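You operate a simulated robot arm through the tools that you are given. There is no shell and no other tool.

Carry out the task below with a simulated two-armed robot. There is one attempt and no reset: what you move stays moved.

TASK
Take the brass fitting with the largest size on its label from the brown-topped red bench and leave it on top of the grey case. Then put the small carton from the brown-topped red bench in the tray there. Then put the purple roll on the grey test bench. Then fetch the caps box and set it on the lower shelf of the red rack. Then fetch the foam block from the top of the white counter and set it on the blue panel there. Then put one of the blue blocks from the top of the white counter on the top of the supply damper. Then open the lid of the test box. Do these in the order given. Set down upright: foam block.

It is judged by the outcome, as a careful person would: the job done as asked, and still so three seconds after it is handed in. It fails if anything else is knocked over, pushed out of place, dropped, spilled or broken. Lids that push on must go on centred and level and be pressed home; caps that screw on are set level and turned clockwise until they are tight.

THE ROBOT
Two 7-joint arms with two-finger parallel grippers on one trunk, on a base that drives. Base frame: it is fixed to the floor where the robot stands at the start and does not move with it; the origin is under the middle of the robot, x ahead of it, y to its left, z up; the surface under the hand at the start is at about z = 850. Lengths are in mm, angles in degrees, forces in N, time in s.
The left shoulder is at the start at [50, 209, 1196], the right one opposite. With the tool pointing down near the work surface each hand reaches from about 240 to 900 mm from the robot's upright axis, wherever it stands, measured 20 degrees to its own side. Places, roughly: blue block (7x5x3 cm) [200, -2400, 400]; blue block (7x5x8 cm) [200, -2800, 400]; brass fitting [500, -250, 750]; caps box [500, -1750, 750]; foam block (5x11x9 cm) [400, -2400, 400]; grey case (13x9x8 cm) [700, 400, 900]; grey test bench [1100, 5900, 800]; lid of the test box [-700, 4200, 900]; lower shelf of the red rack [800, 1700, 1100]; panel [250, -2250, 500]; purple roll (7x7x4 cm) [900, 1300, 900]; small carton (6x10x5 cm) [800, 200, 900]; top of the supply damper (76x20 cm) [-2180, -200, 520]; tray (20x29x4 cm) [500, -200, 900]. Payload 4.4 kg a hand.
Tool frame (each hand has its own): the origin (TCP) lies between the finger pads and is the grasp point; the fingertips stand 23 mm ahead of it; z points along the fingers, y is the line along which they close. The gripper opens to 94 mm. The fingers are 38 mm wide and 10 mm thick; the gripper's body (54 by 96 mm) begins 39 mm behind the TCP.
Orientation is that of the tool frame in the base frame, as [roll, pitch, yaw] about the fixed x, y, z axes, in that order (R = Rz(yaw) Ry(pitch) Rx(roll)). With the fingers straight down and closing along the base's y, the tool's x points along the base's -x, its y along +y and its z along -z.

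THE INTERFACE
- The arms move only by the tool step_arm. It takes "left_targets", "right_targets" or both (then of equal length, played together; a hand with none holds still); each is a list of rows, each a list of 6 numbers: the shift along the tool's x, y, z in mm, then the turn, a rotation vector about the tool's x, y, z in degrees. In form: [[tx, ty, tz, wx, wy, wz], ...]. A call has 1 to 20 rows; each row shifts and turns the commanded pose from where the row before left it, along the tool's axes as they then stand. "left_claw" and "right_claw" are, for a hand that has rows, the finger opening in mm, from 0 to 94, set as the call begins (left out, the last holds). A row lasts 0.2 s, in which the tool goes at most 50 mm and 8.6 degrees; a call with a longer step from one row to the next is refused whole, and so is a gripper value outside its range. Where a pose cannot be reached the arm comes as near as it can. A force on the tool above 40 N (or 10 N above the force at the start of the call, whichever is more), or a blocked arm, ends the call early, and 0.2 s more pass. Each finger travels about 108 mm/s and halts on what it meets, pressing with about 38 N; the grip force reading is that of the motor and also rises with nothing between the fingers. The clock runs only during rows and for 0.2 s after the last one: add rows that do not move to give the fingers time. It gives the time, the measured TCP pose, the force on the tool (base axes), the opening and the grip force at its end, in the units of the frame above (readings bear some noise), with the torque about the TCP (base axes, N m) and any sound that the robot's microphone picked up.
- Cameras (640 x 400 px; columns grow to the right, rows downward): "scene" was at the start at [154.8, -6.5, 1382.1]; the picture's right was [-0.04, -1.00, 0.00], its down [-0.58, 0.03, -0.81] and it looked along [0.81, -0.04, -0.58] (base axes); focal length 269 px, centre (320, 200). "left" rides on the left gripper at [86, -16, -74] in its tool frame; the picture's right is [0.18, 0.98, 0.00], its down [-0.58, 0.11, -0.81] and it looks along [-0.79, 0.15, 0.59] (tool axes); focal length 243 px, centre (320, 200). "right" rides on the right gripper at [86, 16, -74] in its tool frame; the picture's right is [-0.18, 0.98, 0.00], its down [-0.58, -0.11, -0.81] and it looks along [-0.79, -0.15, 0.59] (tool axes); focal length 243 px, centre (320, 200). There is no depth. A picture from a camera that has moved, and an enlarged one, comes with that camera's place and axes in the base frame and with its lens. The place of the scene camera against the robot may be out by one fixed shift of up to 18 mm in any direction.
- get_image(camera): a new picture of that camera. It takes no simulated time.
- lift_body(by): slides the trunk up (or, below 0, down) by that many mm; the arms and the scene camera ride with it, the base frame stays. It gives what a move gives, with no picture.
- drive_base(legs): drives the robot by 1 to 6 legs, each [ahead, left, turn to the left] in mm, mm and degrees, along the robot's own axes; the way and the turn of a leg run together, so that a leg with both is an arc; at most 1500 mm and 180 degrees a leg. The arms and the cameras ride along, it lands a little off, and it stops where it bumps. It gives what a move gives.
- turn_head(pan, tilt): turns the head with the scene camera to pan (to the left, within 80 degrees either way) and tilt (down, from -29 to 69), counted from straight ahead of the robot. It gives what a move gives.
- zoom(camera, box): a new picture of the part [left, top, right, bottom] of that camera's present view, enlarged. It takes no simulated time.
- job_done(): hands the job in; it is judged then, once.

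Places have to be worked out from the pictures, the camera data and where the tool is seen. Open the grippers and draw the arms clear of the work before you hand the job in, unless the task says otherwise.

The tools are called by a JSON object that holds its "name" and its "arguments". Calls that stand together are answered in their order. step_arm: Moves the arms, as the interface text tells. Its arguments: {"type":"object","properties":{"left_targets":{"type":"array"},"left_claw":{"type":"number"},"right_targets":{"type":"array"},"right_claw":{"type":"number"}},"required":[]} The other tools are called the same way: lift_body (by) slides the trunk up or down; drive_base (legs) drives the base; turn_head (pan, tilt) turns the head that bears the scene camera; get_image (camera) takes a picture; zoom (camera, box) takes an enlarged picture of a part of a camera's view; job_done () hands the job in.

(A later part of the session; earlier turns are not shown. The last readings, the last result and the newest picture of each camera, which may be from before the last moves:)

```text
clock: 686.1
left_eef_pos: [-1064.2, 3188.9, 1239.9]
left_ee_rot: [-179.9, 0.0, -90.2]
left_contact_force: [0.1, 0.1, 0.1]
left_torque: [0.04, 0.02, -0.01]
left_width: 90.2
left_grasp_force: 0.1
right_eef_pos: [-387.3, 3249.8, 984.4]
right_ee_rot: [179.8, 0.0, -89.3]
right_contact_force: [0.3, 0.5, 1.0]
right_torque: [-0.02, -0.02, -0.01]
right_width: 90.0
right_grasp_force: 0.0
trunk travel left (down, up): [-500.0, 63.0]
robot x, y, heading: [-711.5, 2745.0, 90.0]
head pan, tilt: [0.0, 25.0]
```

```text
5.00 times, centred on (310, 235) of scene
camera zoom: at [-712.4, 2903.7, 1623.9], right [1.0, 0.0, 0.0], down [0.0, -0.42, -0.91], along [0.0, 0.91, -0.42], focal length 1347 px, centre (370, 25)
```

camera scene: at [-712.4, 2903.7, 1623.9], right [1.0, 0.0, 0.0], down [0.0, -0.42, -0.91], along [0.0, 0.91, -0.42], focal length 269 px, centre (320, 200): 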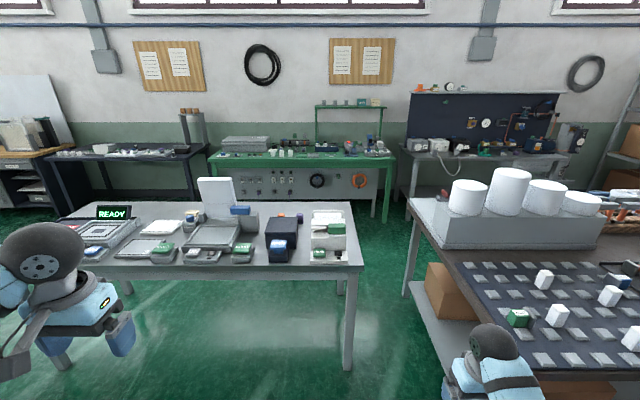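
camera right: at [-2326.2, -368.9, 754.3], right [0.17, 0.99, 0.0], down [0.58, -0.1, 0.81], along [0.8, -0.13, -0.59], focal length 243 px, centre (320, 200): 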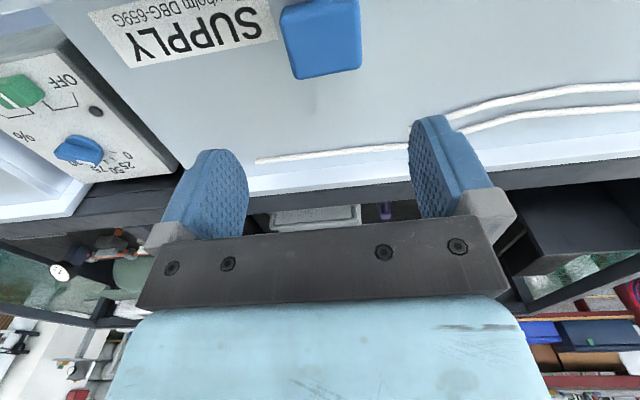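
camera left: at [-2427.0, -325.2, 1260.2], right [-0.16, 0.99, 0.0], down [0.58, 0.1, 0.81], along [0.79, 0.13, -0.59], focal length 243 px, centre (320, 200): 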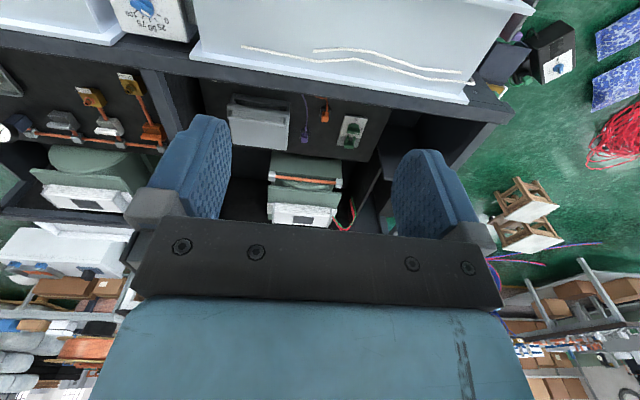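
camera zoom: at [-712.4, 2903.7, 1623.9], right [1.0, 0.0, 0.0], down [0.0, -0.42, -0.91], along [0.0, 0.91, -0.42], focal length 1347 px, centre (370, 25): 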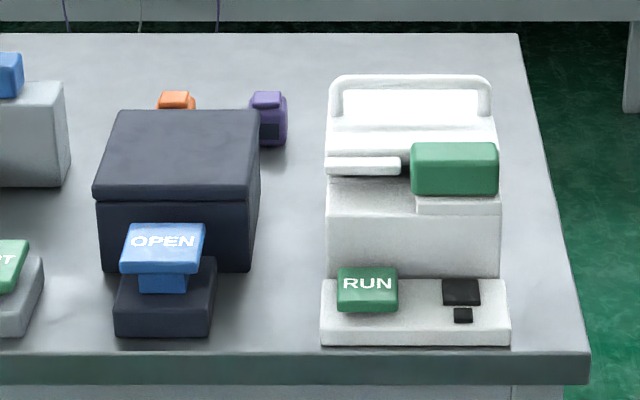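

The white device with the RUN button at x≈-665 matches the given lid place best, but I need a closer look at all boxes. I drive closer to the table.

{"name": "drive_base", "arguments": {"legs": [[0, 90, 0], [680, 0, 0]]}}

{"name": "turn_head", "arguments": {"pan": -5, "tilt": 42}}

{"name": "get_image", "arguments": {"camera": "scene"}}

{"name": "zoom", "arguments": {"camera": "scene", "box": [200, 100, 440, 250]}}

```text
clock: 690.9
left_eef_pos: [-1160.6, 3867.3, 1240.1]
left_ee_rot: [-179.9, -0.1, -89.7]
left_contact_force: [-0.7, -0.6, 0.9]
left_torque: [0.0, -0.02, -0.08]
left_width: 90.0
left_grasp_force: 0.1
right_eef_pos: [-482.7, 3932.7, 984.1]
right_ee_rot: [179.9, 0.0, -88.9]
right_contact_force: [0.7, -0.5, 0.5]
right_torque: [0.0, 0.0, 0.0]
right_width: 90.2
right_grasp_force: 0.1
trunk travel left (down, up): [-500.0, 63.0]
robot x, y, heading: [-803.8, 3430.4, 90.5]
head pan, tilt: [0.0, 25.0]
```

```text
clock: 691.7
left_eef_pos: [-1160.0, 3866.2, 1239.3]
left_ee_rot: [-179.9, 0.0, -89.8]
left_contact_force: [0.3, 0.4, -0.6]
left_torque: [-0.02, 0.02, 0.02]
left_width: 89.9
left_grasp_force: 0.1
right_eef_pos: [-484.0, 3932.9, 983.1]
right_ee_rot: [179.9, 0.1, -88.9]
right_contact_force: [0.2, 0.3, 0.7]
right_torque: [0.02, -0.01, 0.02]
right_width: 89.9
right_grasp_force: 0.1
trunk travel left (down, up): [-500.0, 63.0]
robot x, y, heading: [-806.5, 3428.8, 90.4]
head pan, tilt: [-5.0, 42.0]
```

```text
taken
camera scene: at [-799.0, 3574.6, 1597.7], right [1.0, -0.08, 0.0], down [-0.05, -0.67, -0.74], along [0.06, 0.74, -0.67], focal length 269 px, centre (320, 200)
```

scene: 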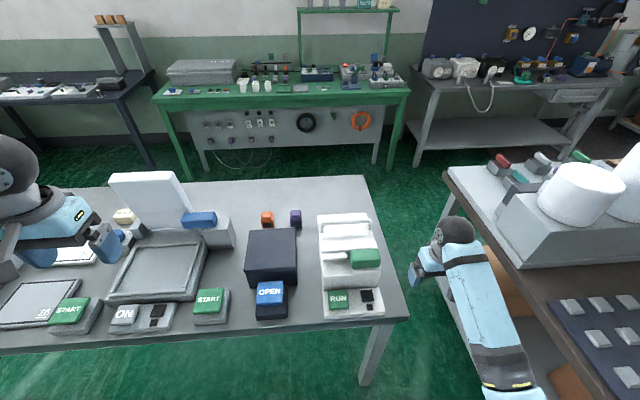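

```text
2.67 times, centred on (320, 175) of scene
camera zoom: at [-799.0, 3574.6, 1597.7], right [1.0, -0.08, 0.0], down [-0.05, -0.67, -0.74], along [0.06, 0.74, -0.67], focal length 718 px, centre (320, 267)
```

zoom: 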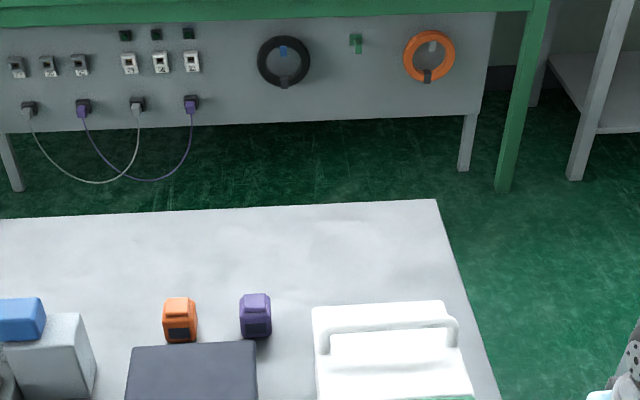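

{"name": "zoom", "arguments": {"camera": "scene", "box": [220, 195, 410, 330]}}

{"name": "zoom", "arguments": {"camera": "scene", "box": [305, 205, 395, 325]}}

{"name": "zoom", "arguments": {"camera": "scene", "box": [230, 215, 310, 325]}}

```text
2.96 times, centred on (315, 262) of scene
camera zoom: at [-799.0, 3574.6, 1597.7], right [1.0, -0.08, 0.0], down [-0.05, -0.67, -0.74], along [0.06, 0.74, -0.67], focal length 798 px, centre (335, 15)
```

zoom: 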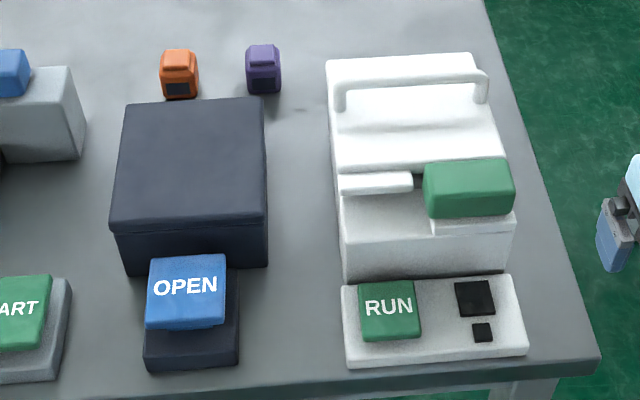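

```text
3.33 times, centred on (350, 265) of scene
camera zoom: at [-799.0, 3574.6, 1597.7], right [1.0, -0.08, 0.0], down [-0.05, -0.67, -0.74], along [0.06, 0.74, -0.67], focal length 898 px, centre (220, -17)
```

zoom: 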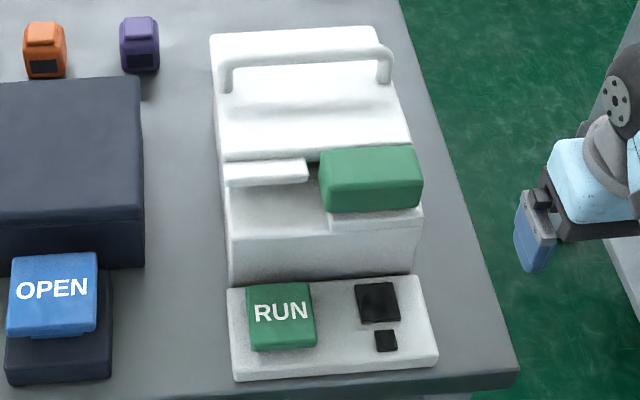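

```text
3.64 times, centred on (270, 270) of scene
camera zoom: at [-799.0, 3574.6, 1597.7], right [1.0, -0.08, 0.0], down [-0.05, -0.67, -0.74], along [0.06, 0.74, -0.67], focal length 980 px, centre (502, -54)
```

zoom: 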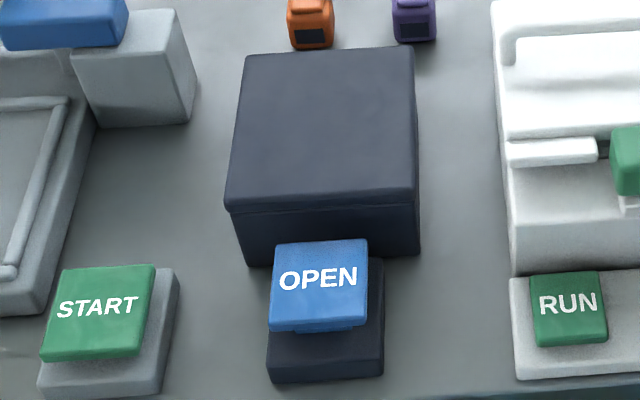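

The dark box has an OPEN button, but the given lid position (-700, 4200) matches the white box with the handle. I bring the right hand's camera over to inspect the white box closely.

{"name": "step_arm", "arguments": {"right_targets": [[5.5, 0, -40, 0, 0, 0], [5.5, 0, -40, 0, 0, 0], [5.5, 30, -30, 0, 0, 0], [5.5, 40, -20, 0, 0, 0], [5.5, 40, -20, 0, 0, 0], [5.5, 40, -15, 0, 0, 0], [0, 40, 0, 0, 0, 0], [0, 0, 0, 0, 0, 0]]}}

{"name": "get_image", "arguments": {"camera": "right"}}

{"name": "get_image", "arguments": {"camera": "scene"}}

```text
clock: 693.5
left_eef_pos: [-1158.6, 3865.9, 1239.8]
left_ee_rot: [-179.9, -0.2, -89.8]
left_contact_force: [-0.3, 0.4, -0.7]
left_torque: [0.0, 0.02, 0.02]
left_width: 89.8
left_grasp_force: 0.1
right_eef_pos: [-672.3, 3894.1, 1150.3]
right_ee_rot: [180.0, 0.1, -89.0]
right_contact_force: [0.2, 0.6, -0.1]
right_torque: [0.03, 0.0, -0.01]
right_width: 89.9
right_grasp_force: 0.1
trunk travel left (down, up): [-500.0, 63.0]
robot x, y, heading: [-805.8, 3426.5, 90.4]
head pan, tilt: [-5.0, 42.0]
```

```text
taken
camera right: at [-687.0, 3806.5, 1224.3], right [-0.99, 0.17, 0.0], down [0.1, 0.58, 0.81], along [0.13, 0.8, -0.59], focal length 243 px, centre (320, 200)
```

right: 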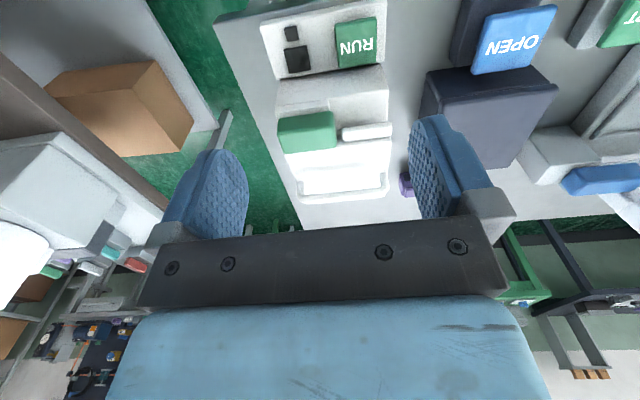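

```text
taken
camera scene: at [-798.0, 3574.2, 1597.7], right [1.0, -0.08, 0.0], down [-0.05, -0.67, -0.74], along [0.06, 0.74, -0.67], focal length 269 px, centre (320, 200)
```

scene: 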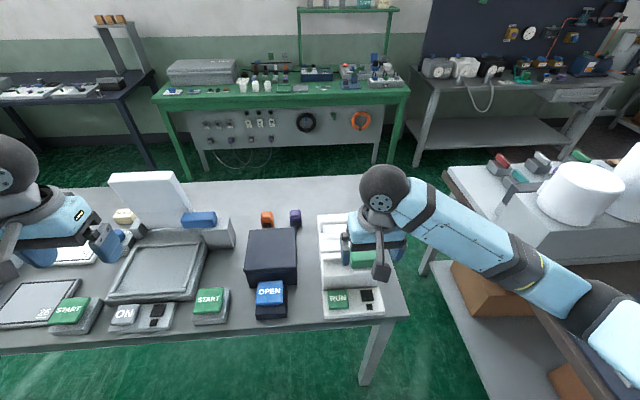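

{"name": "zoom", "arguments": {"camera": "right", "box": [240, 0, 432, 120]}}

{"name": "zoom", "arguments": {"camera": "right", "box": [240, 90, 432, 210]}}

{"name": "zoom", "arguments": {"camera": "right", "box": [400, 0, 592, 120]}}

```text
3.33 times, centred on (336, 60) of right
camera zoom: at [-687.0, 3806.5, 1224.3], right [-0.99, 0.17, 0.0], down [0.1, 0.58, 0.81], along [0.13, 0.8, -0.59], focal length 809 px, centre (267, 667)
```

zoom: 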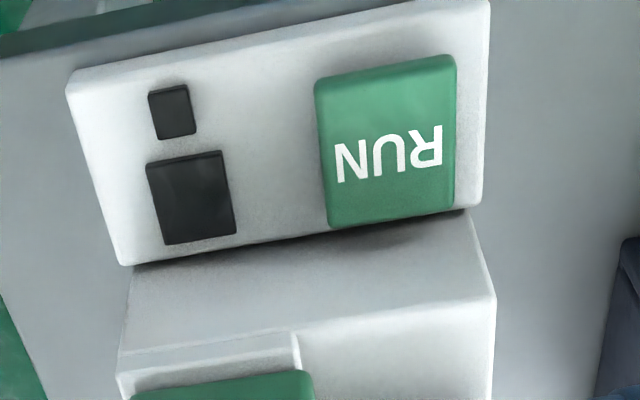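

```text
3.33 times, centred on (336, 150) of right
camera zoom: at [-687.0, 3806.5, 1224.3], right [-0.99, 0.17, 0.0], down [0.1, 0.58, 0.81], along [0.13, 0.8, -0.59], focal length 809 px, centre (267, 367)
```

zoom: 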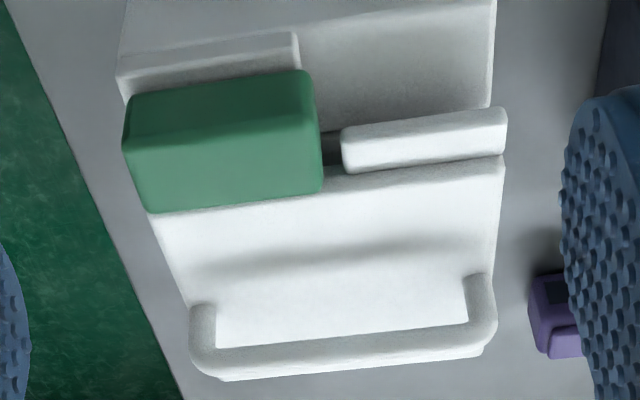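

```text
3.33 times, centred on (496, 60) of right
camera zoom: at [-687.0, 3806.5, 1224.3], right [-0.99, 0.17, 0.0], down [0.1, 0.58, 0.81], along [0.13, 0.8, -0.59], focal length 809 px, centre (-267, 667)
```

zoom: 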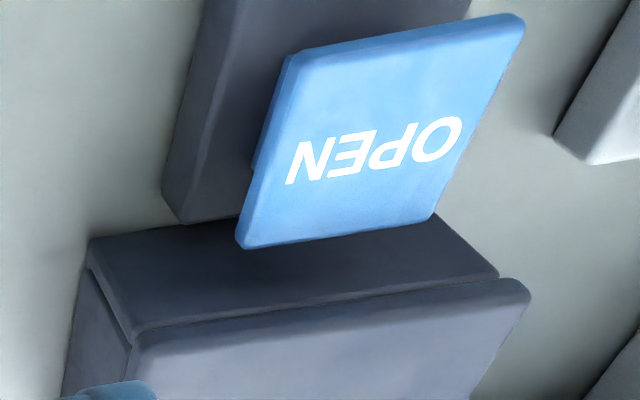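

I need to understand the white box's mechanism, so I take a closer, more level look with the wrist camera tilted.

{"name": "step_arm", "arguments": {"right_targets": [[0, 0, 0, 0, -8.5, 0], [0, 0, 0, 0, -8.5, 0], [0, 0, 0, 0, -8.5, 0], [40, 0, 10, 0, 0, 0], [40, 0, 10, 0, 0, 0], [40, 0, 10, 0, 0, 0], [30, 0, 10, 0, 0, 0], [0, 0, 0, 0, 0, 0]]}}

{"name": "get_image", "arguments": {"camera": "right"}}

{"name": "zoom", "arguments": {"camera": "right", "box": [220, 20, 460, 170]}}

```text
clock: 695.3
left_eef_pos: [-1159.7, 3867.9, 1240.4]
left_ee_rot: [-179.8, -0.2, -89.9]
left_contact_force: [-0.3, 0.3, 0.5]
left_torque: [-0.04, 0.01, 0.01]
left_width: 89.9
left_grasp_force: 0.1
right_eef_pos: [-671.7, 3776.3, 1047.7]
right_ee_rot: [179.9, 25.4, -88.9]
right_contact_force: [0.1, -0.1, 0.3]
right_torque: [0.01, 0.02, 0.0]
right_width: 90.2
right_grasp_force: 0.2
trunk travel left (down, up): [-500.0, 63.0]
robot x, y, heading: [-804.3, 3426.9, 90.7]
head pan, tilt: [-5.0, 42.0]
```

```text
taken
camera right: at [-685.0, 3665.8, 1077.4], right [-0.99, 0.15, 0.08], down [0.11, 0.18, 0.98], along [0.13, 0.97, -0.19], focal length 243 px, centre (320, 200)
```

right: 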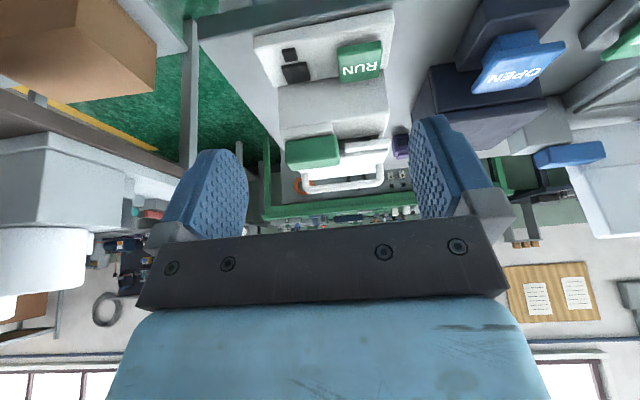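

```text
2.67 times, centred on (340, 95) of right
camera zoom: at [-685.0, 3665.8, 1077.4], right [-0.99, 0.15, 0.08], down [0.11, 0.18, 0.98], along [0.13, 0.97, -0.19], focal length 647 px, centre (267, 480)
```

zoom: 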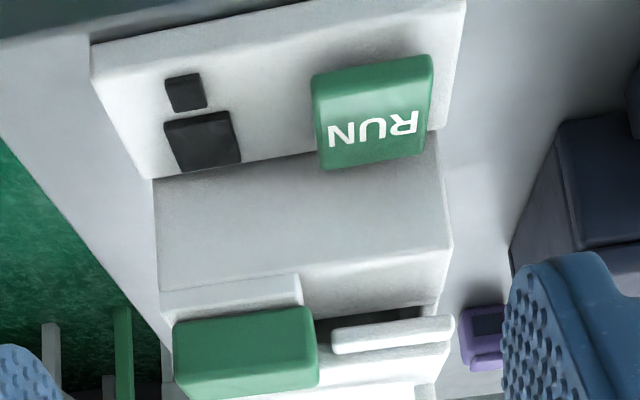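

The mechanism is still unclear. I move the right hand to the table's east side and turn it to look west at the white box's side profile.

{"name": "step_arm", "arguments": {"right_targets": [[0, 0, 0, 0, 8.5, 0], [0, 0, 0, 0, 8.5, 0], [0, 0, 0, 0, 8.5, 0], [0, -40, -5, 0, 0, 0], [0, -40, -5, 0, 0, 0], [0, -40, -5, 0, 0, 0], [0, -40, -5, 0, 0, 0], [0, -40, -5, 0, 0, 0], [0, -40, -5, 0, 0, 0], [-43, 0, 0, 0, 0, 0], [-43, 0, 0, 0, 0, 0], [-43, 0, 0, 0, 0, 0], [-43, 0, 0, 0, 0, 0], [-43, 0, 0, 0, 0, 0], [-43, 0, 0, 0, 0, 0], [-43, 0, 0, 0, 0, 0], [0, 0, 0, 0, 0, 0]]}}

{"name": "step_arm", "arguments": {"right_targets": [[0, 0, 0, 0, 0, -8.2], [0, 0, 0, 0, 0, -8.2], [0, 0, 0, 0, 0, -8.2], [0, 0, 0, 0, 0, -8.2], [0, 0, 0, 0, 0, -8.2], [0, 0, 0, 0, 0, -8.2], [0, 0, 0, 0, 0, -8.2], [0, 0, 0, 0, 0, -8.2], [0, 0, 0, 0, 0, -8.2], [0, 0, 0, 0, 0, -8.2], [0, 0, 0, 0, 0, -8.2], [0, 0, 0, 0, 0, 0]]}}

{"name": "get_image", "arguments": {"camera": "right"}}

```text
clock: 698.9
left_eef_pos: [-1160.2, 3866.5, 1241.0]
left_ee_rot: [-180.0, 0.0, -89.7]
left_contact_force: [0.3, -0.8, -0.3]
left_torque: [-0.01, -0.01, -0.01]
left_width: 90.1
left_grasp_force: 0.0
right_eef_pos: [-437.0, 4080.1, 1079.5]
right_ee_rot: [179.9, 0.2, -88.9]
right_contact_force: [-0.7, 0.1, -1.1]
right_torque: [0.01, -0.06, -0.01]
right_width: 90.1
right_grasp_force: 0.2
trunk travel left (down, up): [-500.0, 63.0]
robot x, y, heading: [-806.2, 3424.8, 90.2]
head pan, tilt: [-5.0, 42.0]
```

```text
clock: 701.5
left_eef_pos: [-1159.9, 3866.7, 1239.9]
left_ee_rot: [-179.9, -0.1, -89.7]
left_contact_force: [1.0, -0.1, -0.7]
left_torque: [-0.01, 0.02, 0.03]
left_width: 90.0
left_grasp_force: 0.0
right_eef_pos: [-437.2, 4083.3, 1078.8]
right_ee_rot: [-180.0, 0.2, 1.4]
right_contact_force: [-0.1, 0.0, 0.4]
right_torque: [-0.02, -0.05, 0.0]
right_width: 89.9
right_grasp_force: 0.0
trunk travel left (down, up): [-500.0, 63.0]
robot x, y, heading: [-807.3, 3425.7, 90.5]
head pan, tilt: [-5.0, 42.0]
```

```text
taken
camera right: at [-349.7, 4067.8, 1151.3], right [-0.16, -0.99, 0.0], down [-0.58, 0.09, 0.81], along [-0.8, 0.13, -0.59], focal length 243 px, centre (320, 200)
```

right: 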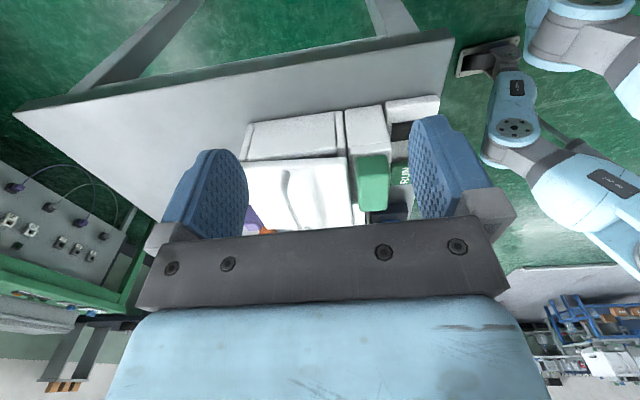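

Now I see the side profile. I zoom in.

{"name": "zoom", "arguments": {"camera": "right", "box": [220, 80, 460, 240]}}

```text
2.50 times, centred on (340, 160) of right
camera zoom: at [-349.7, 4067.8, 1151.3], right [-0.16, -0.99, 0.0], down [-0.58, 0.09, 0.81], along [-0.8, 0.13, -0.59], focal length 606 px, centre (270, 300)
```

zoom: 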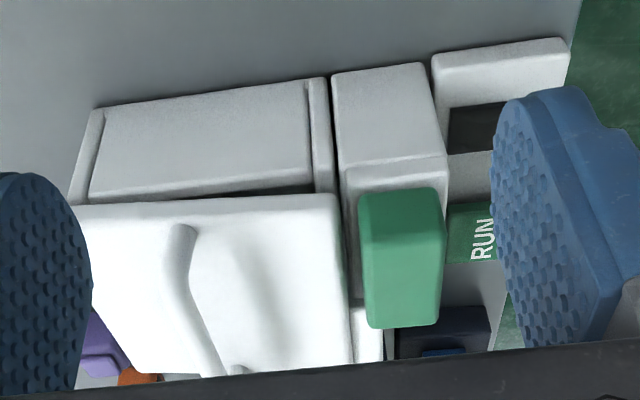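

The lid (with a U-handle) seems hinged at the back, and the green block at the front may be a latch. I bring the right hand back in front for a close-up from above.

{"name": "step_arm", "arguments": {"right_targets": [[0, 0, 0, 0, 0, 8.2], [0, 0, 0, 0, 0, 8.2], [0, 0, 0, 0, 0, 8.2], [0, 0, 0, 0, 0, 8.2], [0, 0, 0, 0, 0, 8.2], [0, 0, 0, 0, 0, 8.2], [0, 0, 0, 0, 0, 8.2], [0, 0, 0, 0, 0, 8.2], [0, 0, 0, 0, 0, 8.2], [0, 0, 0, 0, 0, 8.2], [0, 0, 0, 0, 0, 8.2], [0, 0, 0, 0, 0, 0]]}}

{"name": "step_arm", "arguments": {"right_targets": [[40, 0, 0, 0, 0, 0], [40, 0, 0, 0, 0, 0], [40, 0, 0, 0, 0, 0], [40, 0, 0, 0, 0, 0], [0, 38, 0, 0, 0, 0], [0, 38, 0, 0, 0, 0], [0, 38, 0, 0, 0, 0], [0, 38, 0, 0, 0, 0], [0, 38, 0, 0, 0, 0], [0, 38, 0, 0, 0, 0], [0, 0, 0, 0, 0, 0]]}}

{"name": "get_image", "arguments": {"camera": "right"}}

{"name": "zoom", "arguments": {"camera": "right", "box": [220, 20, 460, 180]}}

```text
clock: 704.1
left_eef_pos: [-1159.5, 3867.3, 1239.9]
left_ee_rot: [-179.9, -0.1, -89.9]
left_contact_force: [-0.2, -1.1, -0.4]
left_torque: [0.04, 0.03, -0.01]
left_width: 89.8
left_grasp_force: 0.0
right_eef_pos: [-437.8, 4082.5, 1077.8]
right_ee_rot: [180.0, 0.1, -88.9]
right_contact_force: [0.2, -0.4, -0.4]
right_torque: [0.02, -0.01, -0.02]
right_width: 89.9
right_grasp_force: 0.0
trunk travel left (down, up): [-500.0, 63.0]
robot x, y, heading: [-803.9, 3424.7, 90.3]
head pan, tilt: [-5.0, 42.0]
```

```text
clock: 706.5
left_eef_pos: [-1159.0, 3866.0, 1240.7]
left_ee_rot: [-179.9, -0.1, -89.9]
left_contact_force: [0.3, 0.6, 0.2]
left_torque: [0.0, 0.01, 0.0]
left_width: 90.1
left_grasp_force: 0.1
right_eef_pos: [-662.6, 3917.1, 1077.3]
right_ee_rot: [179.8, 0.2, -88.9]
right_contact_force: [-0.9, -0.3, 1.0]
right_torque: [0.04, 0.02, -0.02]
right_width: 90.1
right_grasp_force: 0.0
trunk travel left (down, up): [-500.0, 63.0]
robot x, y, heading: [-806.4, 3424.8, 90.7]
head pan, tilt: [-5.0, 42.0]
```

```text
taken
camera right: at [-676.7, 3829.9, 1152.2], right [-0.99, 0.16, 0.0], down [0.1, 0.58, 0.81], along [0.13, 0.8, -0.59], focal length 243 px, centre (320, 200)
```

right: 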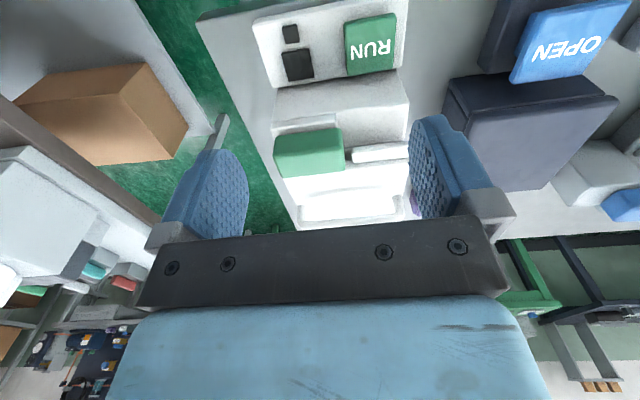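

```text
2.50 times, centred on (340, 100) of right
camera zoom: at [-676.7, 3829.9, 1152.2], right [-0.99, 0.16, 0.0], down [0.1, 0.58, 0.81], along [0.13, 0.8, -0.59], focal length 606 px, centre (270, 450)
```

zoom: 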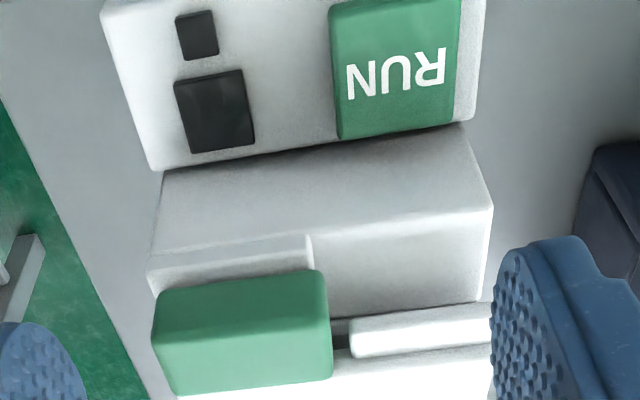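

I want a straight-down view of the latch area, so I tilt the hand backward and place the camera above the front of the lid.

{"name": "step_arm", "arguments": {"right_targets": [[0, 0, -20, 0, 8.5, 0], [0, 0, 0, 0, 8.5, 0], [0, 0, 0, 0, 8.5, 0], [0, 0, 0, 0, 8.5, 0], [0, 0, 0, 0, 8.5, 0], [-27.5, -4.3, -35.6, 0, 0, 0], [-27.5, -4.3, -35.6, 0, 0, 0], [-27.5, -4.3, -35.6, 0, 0, 0], [0, 0, 0, 0, 0, 0]]}}

{"name": "get_image", "arguments": {"camera": "right"}}

{"name": "get_image", "arguments": {"camera": "scene"}}

```text
clock: 708.5
left_eef_pos: [-1159.4, 3866.5, 1240.8]
left_ee_rot: [-180.0, -0.1, -89.8]
left_contact_force: [0.0, -0.4, -0.7]
left_torque: [0.04, 0.05, 0.02]
left_width: 90.1
left_grasp_force: 0.0
right_eef_pos: [-652.6, 4050.9, 1123.5]
right_ee_rot: [179.8, -42.4, -88.8]
right_contact_force: [-0.2, -0.3, -0.1]
right_torque: [0.0, -0.03, 0.01]
right_width: 90.2
right_grasp_force: 0.0
trunk travel left (down, up): [-500.0, 63.0]
robot x, y, heading: [-803.0, 3425.4, 90.7]
head pan, tilt: [-5.0, 42.0]
```

```text
taken
camera right: at [-668.6, 4036.2, 1235.8], right [-0.99, 0.12, -0.12], down [0.09, 0.98, 0.2], along [0.14, 0.19, -0.97], focal length 243 px, centre (320, 200)
```

right: 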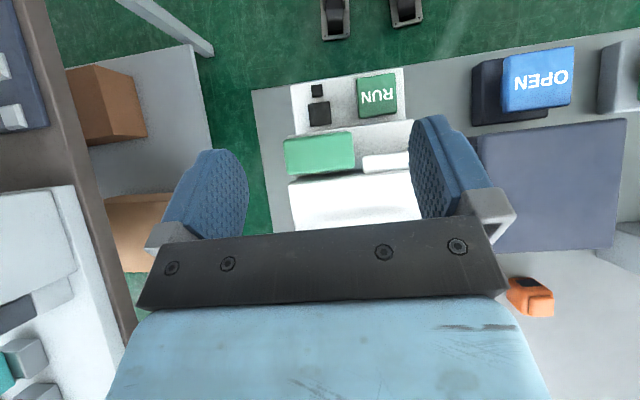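

```text
taken
camera scene: at [-798.3, 3574.1, 1597.7], right [1.0, -0.08, 0.0], down [-0.05, -0.67, -0.74], along [0.06, 0.74, -0.67], focal length 269 px, centre (320, 200)
```

scene: 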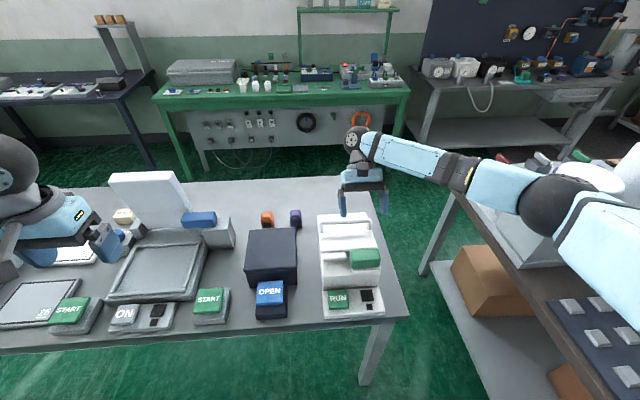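

Top view obtained; I zoom on the latch and the lid.

{"name": "zoom", "arguments": {"camera": "right", "box": [270, 60, 430, 235]}}

{"name": "zoom", "arguments": {"camera": "scene", "box": [305, 200, 395, 300]}}

{"name": "zoom", "arguments": {"camera": "scene", "box": [60, 160, 250, 335]}}

```text
2.29 times, centred on (350, 148) of right
camera zoom: at [-668.6, 4036.2, 1235.8], right [-0.99, 0.12, -0.12], down [0.09, 0.98, 0.2], along [0.14, 0.19, -0.97], focal length 555 px, centre (251, 320)
```

zoom: 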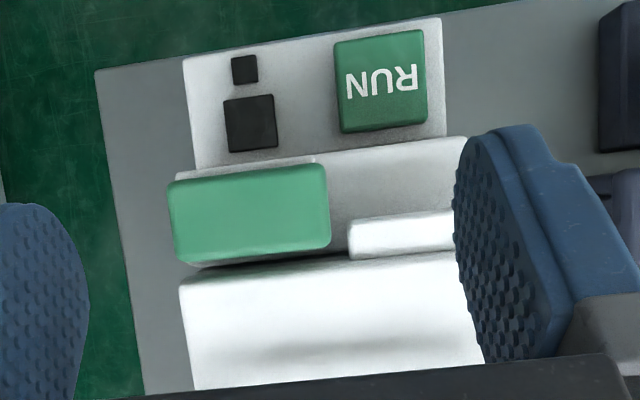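

```text
4.00 times, centred on (350, 250) of scene
camera zoom: at [-798.3, 3574.1, 1597.7], right [1.0, -0.08, 0.0], down [-0.05, -0.67, -0.74], along [0.06, 0.74, -0.67], focal length 1077 px, centre (200, 0)
```

zoom: 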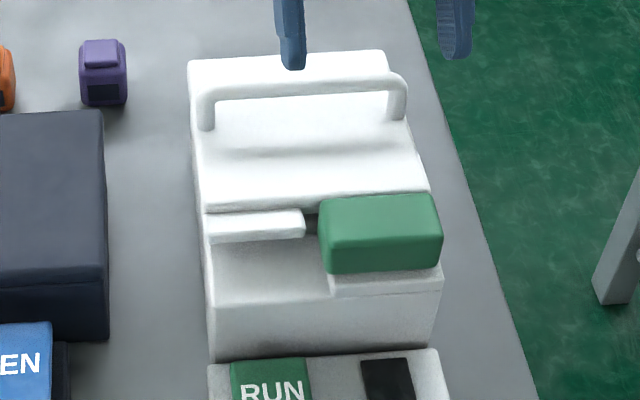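

```text
2.29 times, centred on (155, 248) of scene
camera zoom: at [-798.3, 3574.1, 1597.7], right [1.0, -0.08, 0.0], down [-0.05, -0.67, -0.74], along [0.06, 0.74, -0.67], focal length 616 px, centre (697, 91)
```

zoom: 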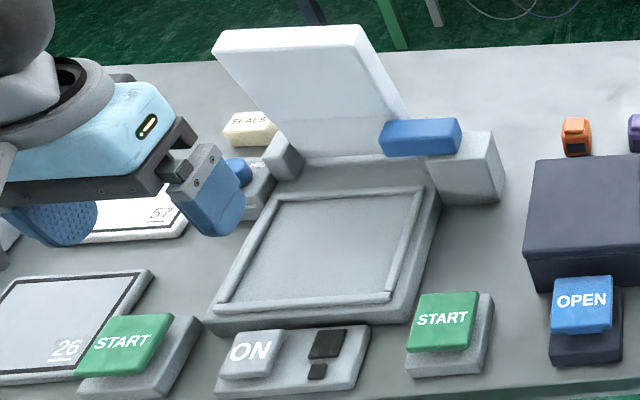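

The green block and white bar look like a latch assembly at the lid's front. I also inspect from the west side with the left hand's camera.

{"name": "step_arm", "arguments": {"left_targets": [[-27.7, -32.7, 11, 0, 0, 0], [-27.7, -32.7, 11, 0, 0, 0], [-27.7, -32.7, 11, 0, 0, 0], [-27.7, -32.7, 11, 0, 0, 0], [-27.7, -32.7, 11, 0, 0, 0], [-27.7, -32.7, 11, 0, 0, 0], [-27.7, -32.7, 11, 0, 0, 0], [0, 0, 0, 0, 0, 8.2], [0, 0, 0, 0, 0, 8.2], [0, 0, 0, 0, 0, 8.2], [0, 0, 0, 0, 0, 8.2], [0, 0, 0, 0, 0, 8.2], [0, 0, 0, 0, 0, 8.2], [0, 0, 0, 0, 0, 8.2], [0, 0, 0, 0, 0, 8.2], [0, 0, 0, 0, 0, 8.2], [0, 0, 0, 0, 0, 8.2], [0, 0, 0, 0, 0, 0]]}}

{"name": "get_image", "arguments": {"camera": "left"}}

{"name": "zoom", "arguments": {"camera": "left", "box": [200, 20, 440, 190]}}

```text
clock: 712.3
left_eef_pos: [-931.5, 4061.2, 1161.6]
left_ee_rot: [180.0, 0.1, -171.9]
left_contact_force: [-0.1, -1.1, -0.3]
left_torque: [0.03, 0.01, 0.0]
left_width: 89.9
left_grasp_force: 0.1
right_eef_pos: [-654.9, 4051.2, 1123.1]
right_ee_rot: [179.9, -42.5, -88.7]
right_contact_force: [-0.3, -0.5, 0.1]
right_torque: [0.03, 0.03, -0.02]
right_width: 90.1
right_grasp_force: 0.0
trunk travel left (down, up): [-500.0, 63.0]
robot x, y, heading: [-806.5, 3428.0, 90.5]
head pan, tilt: [-5.0, 42.0]
```

```text
taken
camera left: at [-1015.4, 4033.3, 1236.7], right [-0.32, 0.95, 0.0], down [0.56, 0.19, 0.81], along [0.76, 0.26, -0.59], focal length 243 px, centre (320, 200)
```

left: 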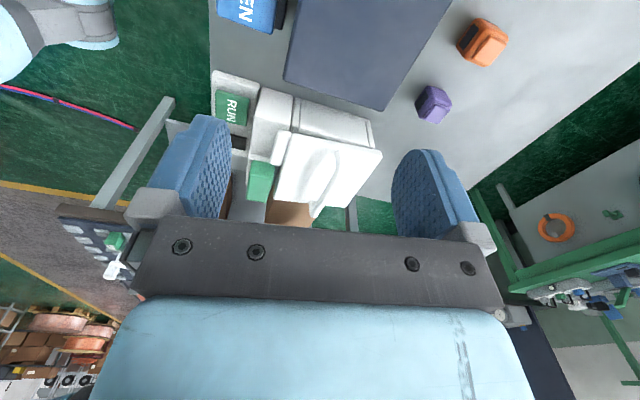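

```text
2.35 times, centred on (320, 105) of left
camera zoom: at [-1015.4, 4033.3, 1236.7], right [-0.32, 0.95, 0.0], down [0.56, 0.19, 0.81], along [0.76, 0.26, -0.59], focal length 571 px, centre (320, 424)
```

zoom: 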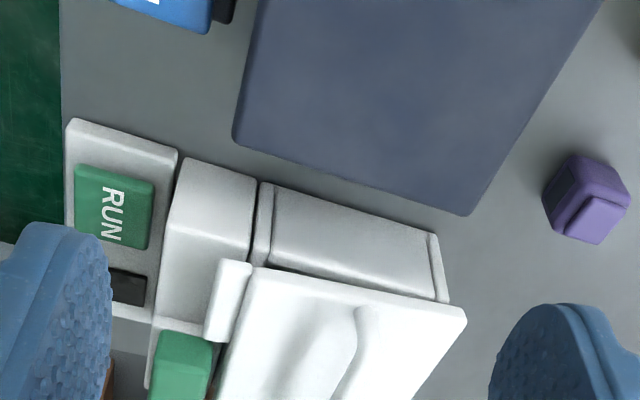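

Measurements: lid spans y 4068–4235, x -752 to -587, top z≈925, U-handle bar at about (-672, 4156, 959) – the lid centre matches the given place, so this white box is the test box. I retract the left hand first.

{"name": "step_arm", "arguments": {"left_targets": [[0, 0, 0, 0, 0, -8.2], [0, 0, 0, 0, 0, -8.2], [0, 0, 0, 0, 0, -8.2], [0, 0, 0, 0, 0, -8.2], [0, 0, 0, 0, 0, -8.2], [0, 0, 0, 0, 0, -8.2], [0, 0, 0, 0, 0, -8.2], [0, 0, 0, 0, 0, -8.2], [0, 0, 0, 0, 0, -8.2], [0, 0, 0, 0, 0, -8.2], [27.7, 32.7, -11, 0, 0, 0], [27.7, 32.7, -11, 0, 0, 0], [27.7, 32.7, -11, 0, 0, 0], [27.7, 32.7, -11, 0, 0, 0], [27.7, 32.7, -11, 0, 0, 0], [27.7, 32.7, -11, 0, 0, 0], [27.7, 32.7, -11, 0, 0, 0], [0, 0, 0, 0, 0, 0]]}}

{"name": "step_arm", "arguments": {"right_targets": [[0, 0, 0, 0, -8.5, 0], [0, 0, 0, 0, -8.5, 0], [0, 0, 0, 0, -8.5, 0], [0, 0, 0, 0, -8.5, 0], [0, 0, 0, 0, -8.5, 0], [0, 0, -20, 0, 0, 0], [0, 0, 0, 0, 0, -8.2], [0, 0, 0, 0, 0, -8.2], [0, 0, 0, 0, 0, -8.2], [0, 0, 0, 0, 0, -8.2], [0, 0, 0, 0, 0, -8.2], [0, 0, 0, 0, 0, -8.2], [0, 0, 0, 0, 0, -8.2], [0, 0, 0, 0, 0, -8.2], [0, 0, 0, 0, 0, -8.2], [0, 0, 0, 0, 0, -8.2], [0, 0, 0, 0, 0, -8.2], [0, 0, 0, 0, 0, 0]]}}

{"name": "get_image", "arguments": {"camera": "right"}}

{"name": "get_image", "arguments": {"camera": "scene"}}

```text
clock: 716.1
left_eef_pos: [-1159.5, 3868.7, 1241.8]
left_ee_rot: [-179.9, -0.1, -90.0]
left_contact_force: [0.7, -0.8, 0.2]
left_torque: [-0.05, 0.03, -0.03]
left_width: 90.0
left_grasp_force: 0.0
right_eef_pos: [-651.9, 4051.7, 1122.0]
right_ee_rot: [179.8, -42.6, -88.8]
right_contact_force: [-0.4, 0.4, 0.0]
right_torque: [-0.01, -0.04, 0.03]
right_width: 89.8
right_grasp_force: 0.0
trunk travel left (down, up): [-500.0, 63.0]
robot x, y, heading: [-806.8, 3428.3, 90.8]
head pan, tilt: [-5.0, 42.0]
```

```text
clock: 719.9
left_eef_pos: [-1159.6, 3867.6, 1241.8]
left_ee_rot: [-180.0, -0.2, -89.8]
left_contact_force: [-0.3, 0.0, -0.4]
left_torque: [-0.03, 0.03, -0.01]
left_width: 89.8
left_grasp_force: 0.1
right_eef_pos: [-649.9, 4051.8, 1141.8]
right_ee_rot: [-179.9, 0.0, 1.5]
right_contact_force: [0.0, -0.2, 0.2]
right_torque: [0.01, 0.0, 0.01]
right_width: 90.0
right_grasp_force: 0.0
trunk travel left (down, up): [-500.0, 63.0]
robot x, y, heading: [-806.6, 3426.3, 90.2]
head pan, tilt: [-5.0, 42.0]
```

```text
taken
camera right: at [-563.7, 4037.0, 1214.9], right [-0.16, -0.99, 0.0], down [-0.58, 0.09, 0.81], along [-0.8, 0.13, -0.59], focal length 243 px, centre (320, 200)
```

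right: 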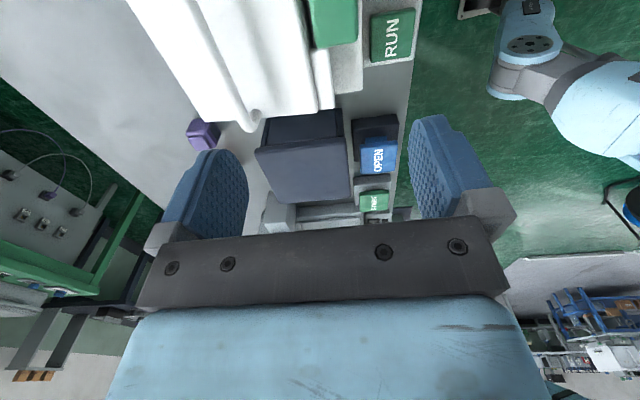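

```text
taken
camera scene: at [-799.0, 3574.7, 1597.6], right [1.0, -0.08, 0.0], down [-0.05, -0.67, -0.74], along [0.06, 0.74, -0.67], focal length 269 px, centre (320, 200)
```

scene: 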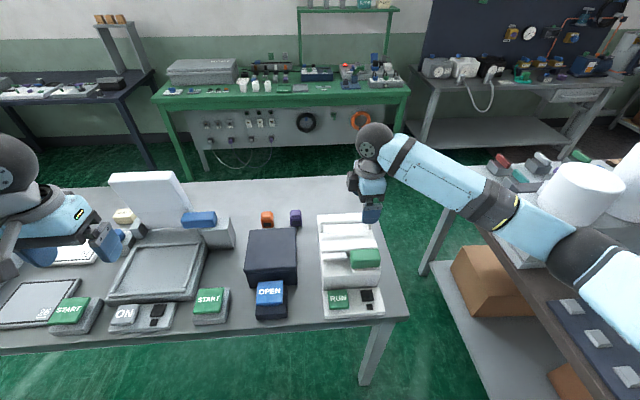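

The hand now faces west with its fingers closing along y. I move above the handle bar, with a 60 mm opening.

{"name": "step_arm", "arguments": {"right_targets": [[-6, -33, 15, 0, 0, 0], [-6, -33, 25, 0, 0, 0], [-6, -34, 30, 0, 0, 0], [0, 0, 20, 0, 0, 0], [0, 0, 0, 0, 0, 0]], "right_claw": 64}}

{"name": "get_image", "arguments": {"camera": "right"}}

{"name": "zoom", "arguments": {"camera": "scene", "box": [290, 150, 430, 290]}}

```text
clock: 721.1
left_eef_pos: [-1159.2, 3868.1, 1240.4]
left_ee_rot: [-179.9, -0.1, -89.8]
left_contact_force: [-0.7, 0.4, 0.7]
left_torque: [-0.01, 0.0, -0.01]
left_width: 89.9
left_grasp_force: 0.0
right_eef_pos: [-672.0, 4149.2, 1049.2]
right_ee_rot: [-179.8, 0.1, 1.2]
right_contact_force: [0.1, 0.6, -0.1]
right_torque: [-0.02, 0.02, 0.02]
right_width: 64.1
right_grasp_force: 0.0
trunk travel left (down, up): [-500.0, 63.0]
robot x, y, heading: [-805.1, 3429.0, 90.5]
head pan, tilt: [-5.0, 42.0]
```

```text
taken
camera right: at [-583.9, 4134.3, 1123.4], right [-0.16, -0.99, 0.0], down [-0.58, 0.09, 0.81], along [-0.8, 0.13, -0.59], focal length 243 px, centre (320, 200)
```

right: 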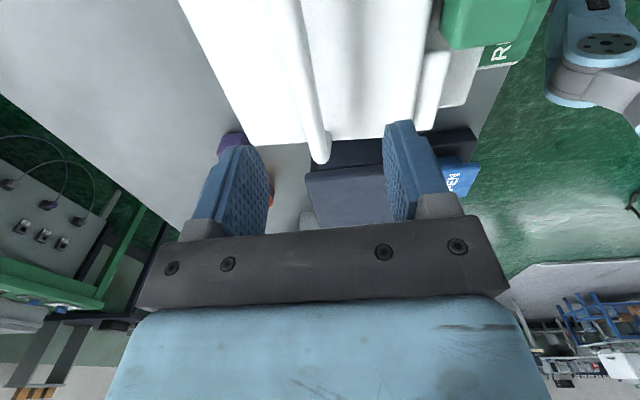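

```text
2.86 times, centred on (360, 220) of scene
camera zoom: at [-799.0, 3574.5, 1597.7], right [1.0, -0.08, 0.0], down [-0.05, -0.67, -0.74], along [0.06, 0.74, -0.67], focal length 770 px, centre (206, 143)
```

zoom: 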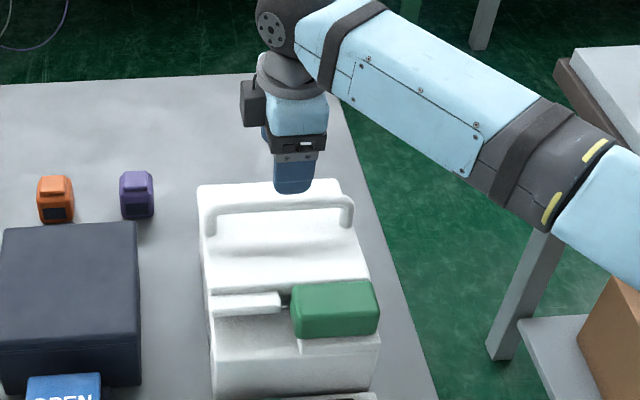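

The bar runs along x at y≈4158, z≈959. I shift 9 mm, descend so the fingers straddle it, and close on it.

{"name": "step_arm", "arguments": {"right_targets": [[0, -9, 25, 0, 0, 0], [0, 0, 30, 0, 0, 0], [0, 0, 20, 0, 0, 0], [0, 0, 6, 0, 0, 0], [0, 0, 0, 0, 0, 0]]}}

{"name": "get_image", "arguments": {"camera": "right"}}

{"name": "zoom", "arguments": {"camera": "scene", "box": [290, 150, 430, 290]}}

```text
clock: 722.3
left_eef_pos: [-1159.4, 3867.7, 1240.8]
left_ee_rot: [-179.9, -0.2, -89.8]
left_contact_force: [0.4, 0.2, 0.2]
left_torque: [-0.02, 0.01, 0.0]
left_width: 90.0
left_grasp_force: 0.1
right_eef_pos: [-670.6, 4160.9, 967.6]
right_ee_rot: [180.0, 0.0, 1.3]
right_contact_force: [0.6, -0.4, 0.5]
right_torque: [-0.01, 0.01, -0.02]
right_width: 64.0
right_grasp_force: 0.0
trunk travel left (down, up): [-500.0, 63.0]
robot x, y, heading: [-806.2, 3426.5, 90.8]
head pan, tilt: [-5.0, 42.0]
```

```text
taken
camera right: at [-583.9, 4144.9, 1041.9], right [-0.16, -0.99, 0.0], down [-0.58, 0.09, 0.81], along [-0.8, 0.13, -0.59], focal length 243 px, centre (320, 200)
```

right: 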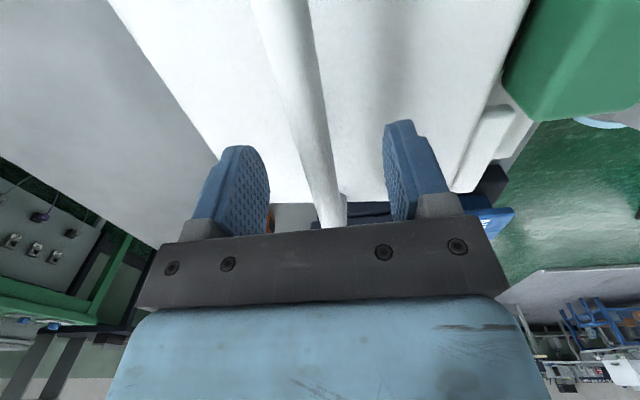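

```text
2.86 times, centred on (360, 220) of scene
camera zoom: at [-799.0, 3574.6, 1597.6], right [1.0, -0.08, 0.0], down [-0.05, -0.67, -0.74], along [0.06, 0.74, -0.67], focal length 770 px, centre (206, 143)
```

zoom: 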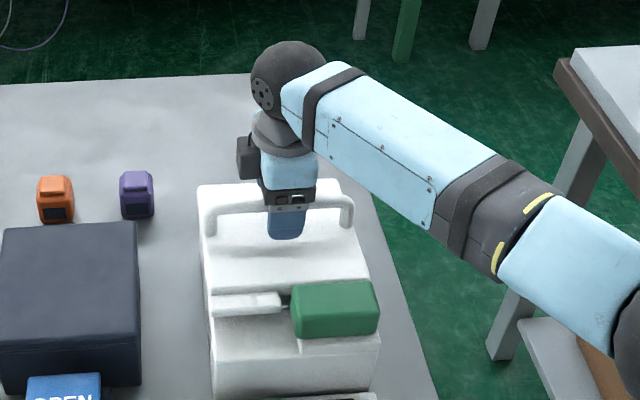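

The bar is between the fingers. I close on it.

{"name": "step_arm", "arguments": {"right_targets": [[0, 0, 0, 0, 0, 0], [0, 0, 0, 0, 0, 0], [0, 0, 0, 0, 0, 0], [0, 0, 0, 0, 0, 0]], "right_claw": 0}}

{"name": "get_image", "arguments": {"camera": "right"}}

```text
clock: 723.3
left_eef_pos: [-1160.2, 3868.4, 1241.8]
left_ee_rot: [-179.8, -0.1, -89.8]
left_contact_force: [0.7, -0.3, 0.2]
left_torque: [-0.01, -0.01, 0.0]
left_width: 90.1
left_grasp_force: 0.0
right_eef_pos: [-669.3, 4160.4, 969.1]
right_ee_rot: [180.0, 0.1, 1.4]
right_contact_force: [-1.5, 2.5, -0.2]
right_torque: [0.04, 0.09, -1.79]
right_width: 15.8
right_grasp_force: 45.1
trunk travel left (down, up): [-500.0, 63.0]
robot x, y, heading: [-807.2, 3421.5, 90.6]
head pan, tilt: [-5.0, 42.0]
```

```text
taken
camera right: at [-584.0, 4145.2, 1041.9], right [-0.16, -0.99, 0.0], down [-0.58, 0.1, 0.81], along [-0.8, 0.13, -0.59], focal length 243 px, centre (320, 200)
```

right: 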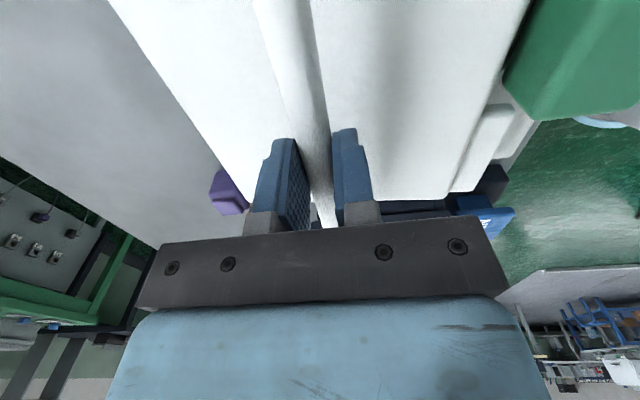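

The bar is clamped (15.8 mm). I lift a few millimetres and watch the force to see whether the lid moves or is latched.

{"name": "step_arm", "arguments": {"right_targets": [[0, -1.5, -3, 0, 0, 0], [0, 0, 0, 0, 0, 0]]}}

{"name": "step_arm", "arguments": {"right_targets": [[0, -1.5, -3, 0, 0, 0], [0, 0, 0, 0, 0, 0]]}}

{"name": "get_image", "arguments": {"camera": "right"}}

{"name": "zoom", "arguments": {"camera": "scene", "box": [290, 150, 430, 290]}}

```text
clock: 723.9
left_eef_pos: [-1160.4, 3869.6, 1239.8]
left_ee_rot: [-179.9, -0.1, -89.8]
left_contact_force: [0.7, 0.0, -0.3]
left_torque: [-0.01, 0.03, -0.01]
left_width: 90.0
left_grasp_force: 0.0
right_eef_pos: [-671.5, 4162.2, 971.5]
right_ee_rot: [179.9, 0.0, 1.3]
right_contact_force: [-2.4, 2.3, -8.2]
right_torque: [-0.22, -0.64, -1.7]
right_width: 16.0
right_grasp_force: 45.0
trunk travel left (down, up): [-500.0, 63.0]
robot x, y, heading: [-804.9, 3426.2, 90.3]
head pan, tilt: [-5.0, 42.0]
```

```text
clock: 724.5
left_eef_pos: [-1161.6, 3870.2, 1240.1]
left_ee_rot: [-179.9, -0.2, -89.8]
left_contact_force: [-0.1, 0.1, 0.6]
left_torque: [-0.05, 0.03, -0.01]
left_width: 89.9
left_grasp_force: 0.0
right_eef_pos: [-670.6, 4164.6, 973.2]
right_ee_rot: [179.9, 0.2, 1.3]
right_contact_force: [-1.1, 5.0, -11.2]
right_torque: [-0.14, -0.97, -1.75]
right_width: 16.0
right_grasp_force: 45.0
trunk travel left (down, up): [-500.0, 63.0]
robot x, y, heading: [-804.3, 3429.1, 90.5]
head pan, tilt: [-5.0, 42.0]
```

```text
taken
camera right: at [-584.1, 4149.3, 1047.2], right [-0.16, -0.99, 0.0], down [-0.58, 0.1, 0.81], along [-0.8, 0.13, -0.59], focal length 243 px, centre (320, 200)
```

right: 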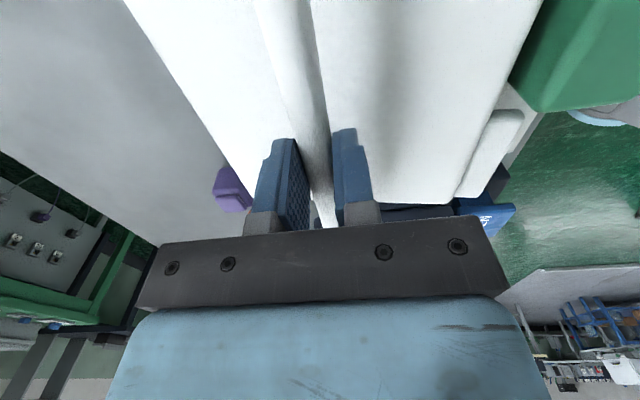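

```text
2.86 times, centred on (360, 220) of scene
camera zoom: at [-798.9, 3577.2, 1597.3], right [1.0, -0.08, 0.0], down [-0.05, -0.67, -0.74], along [0.06, 0.74, -0.67], focal length 770 px, centre (206, 143)
```

zoom: 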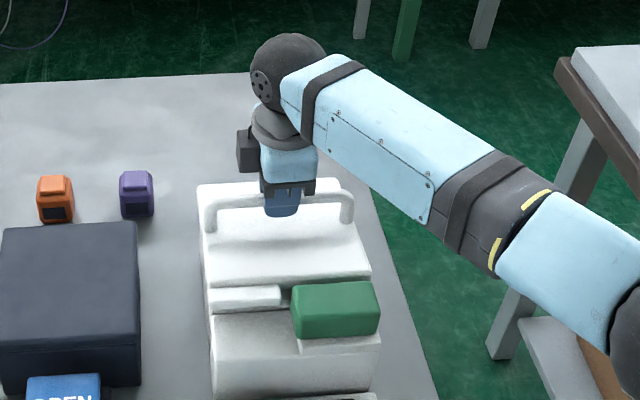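

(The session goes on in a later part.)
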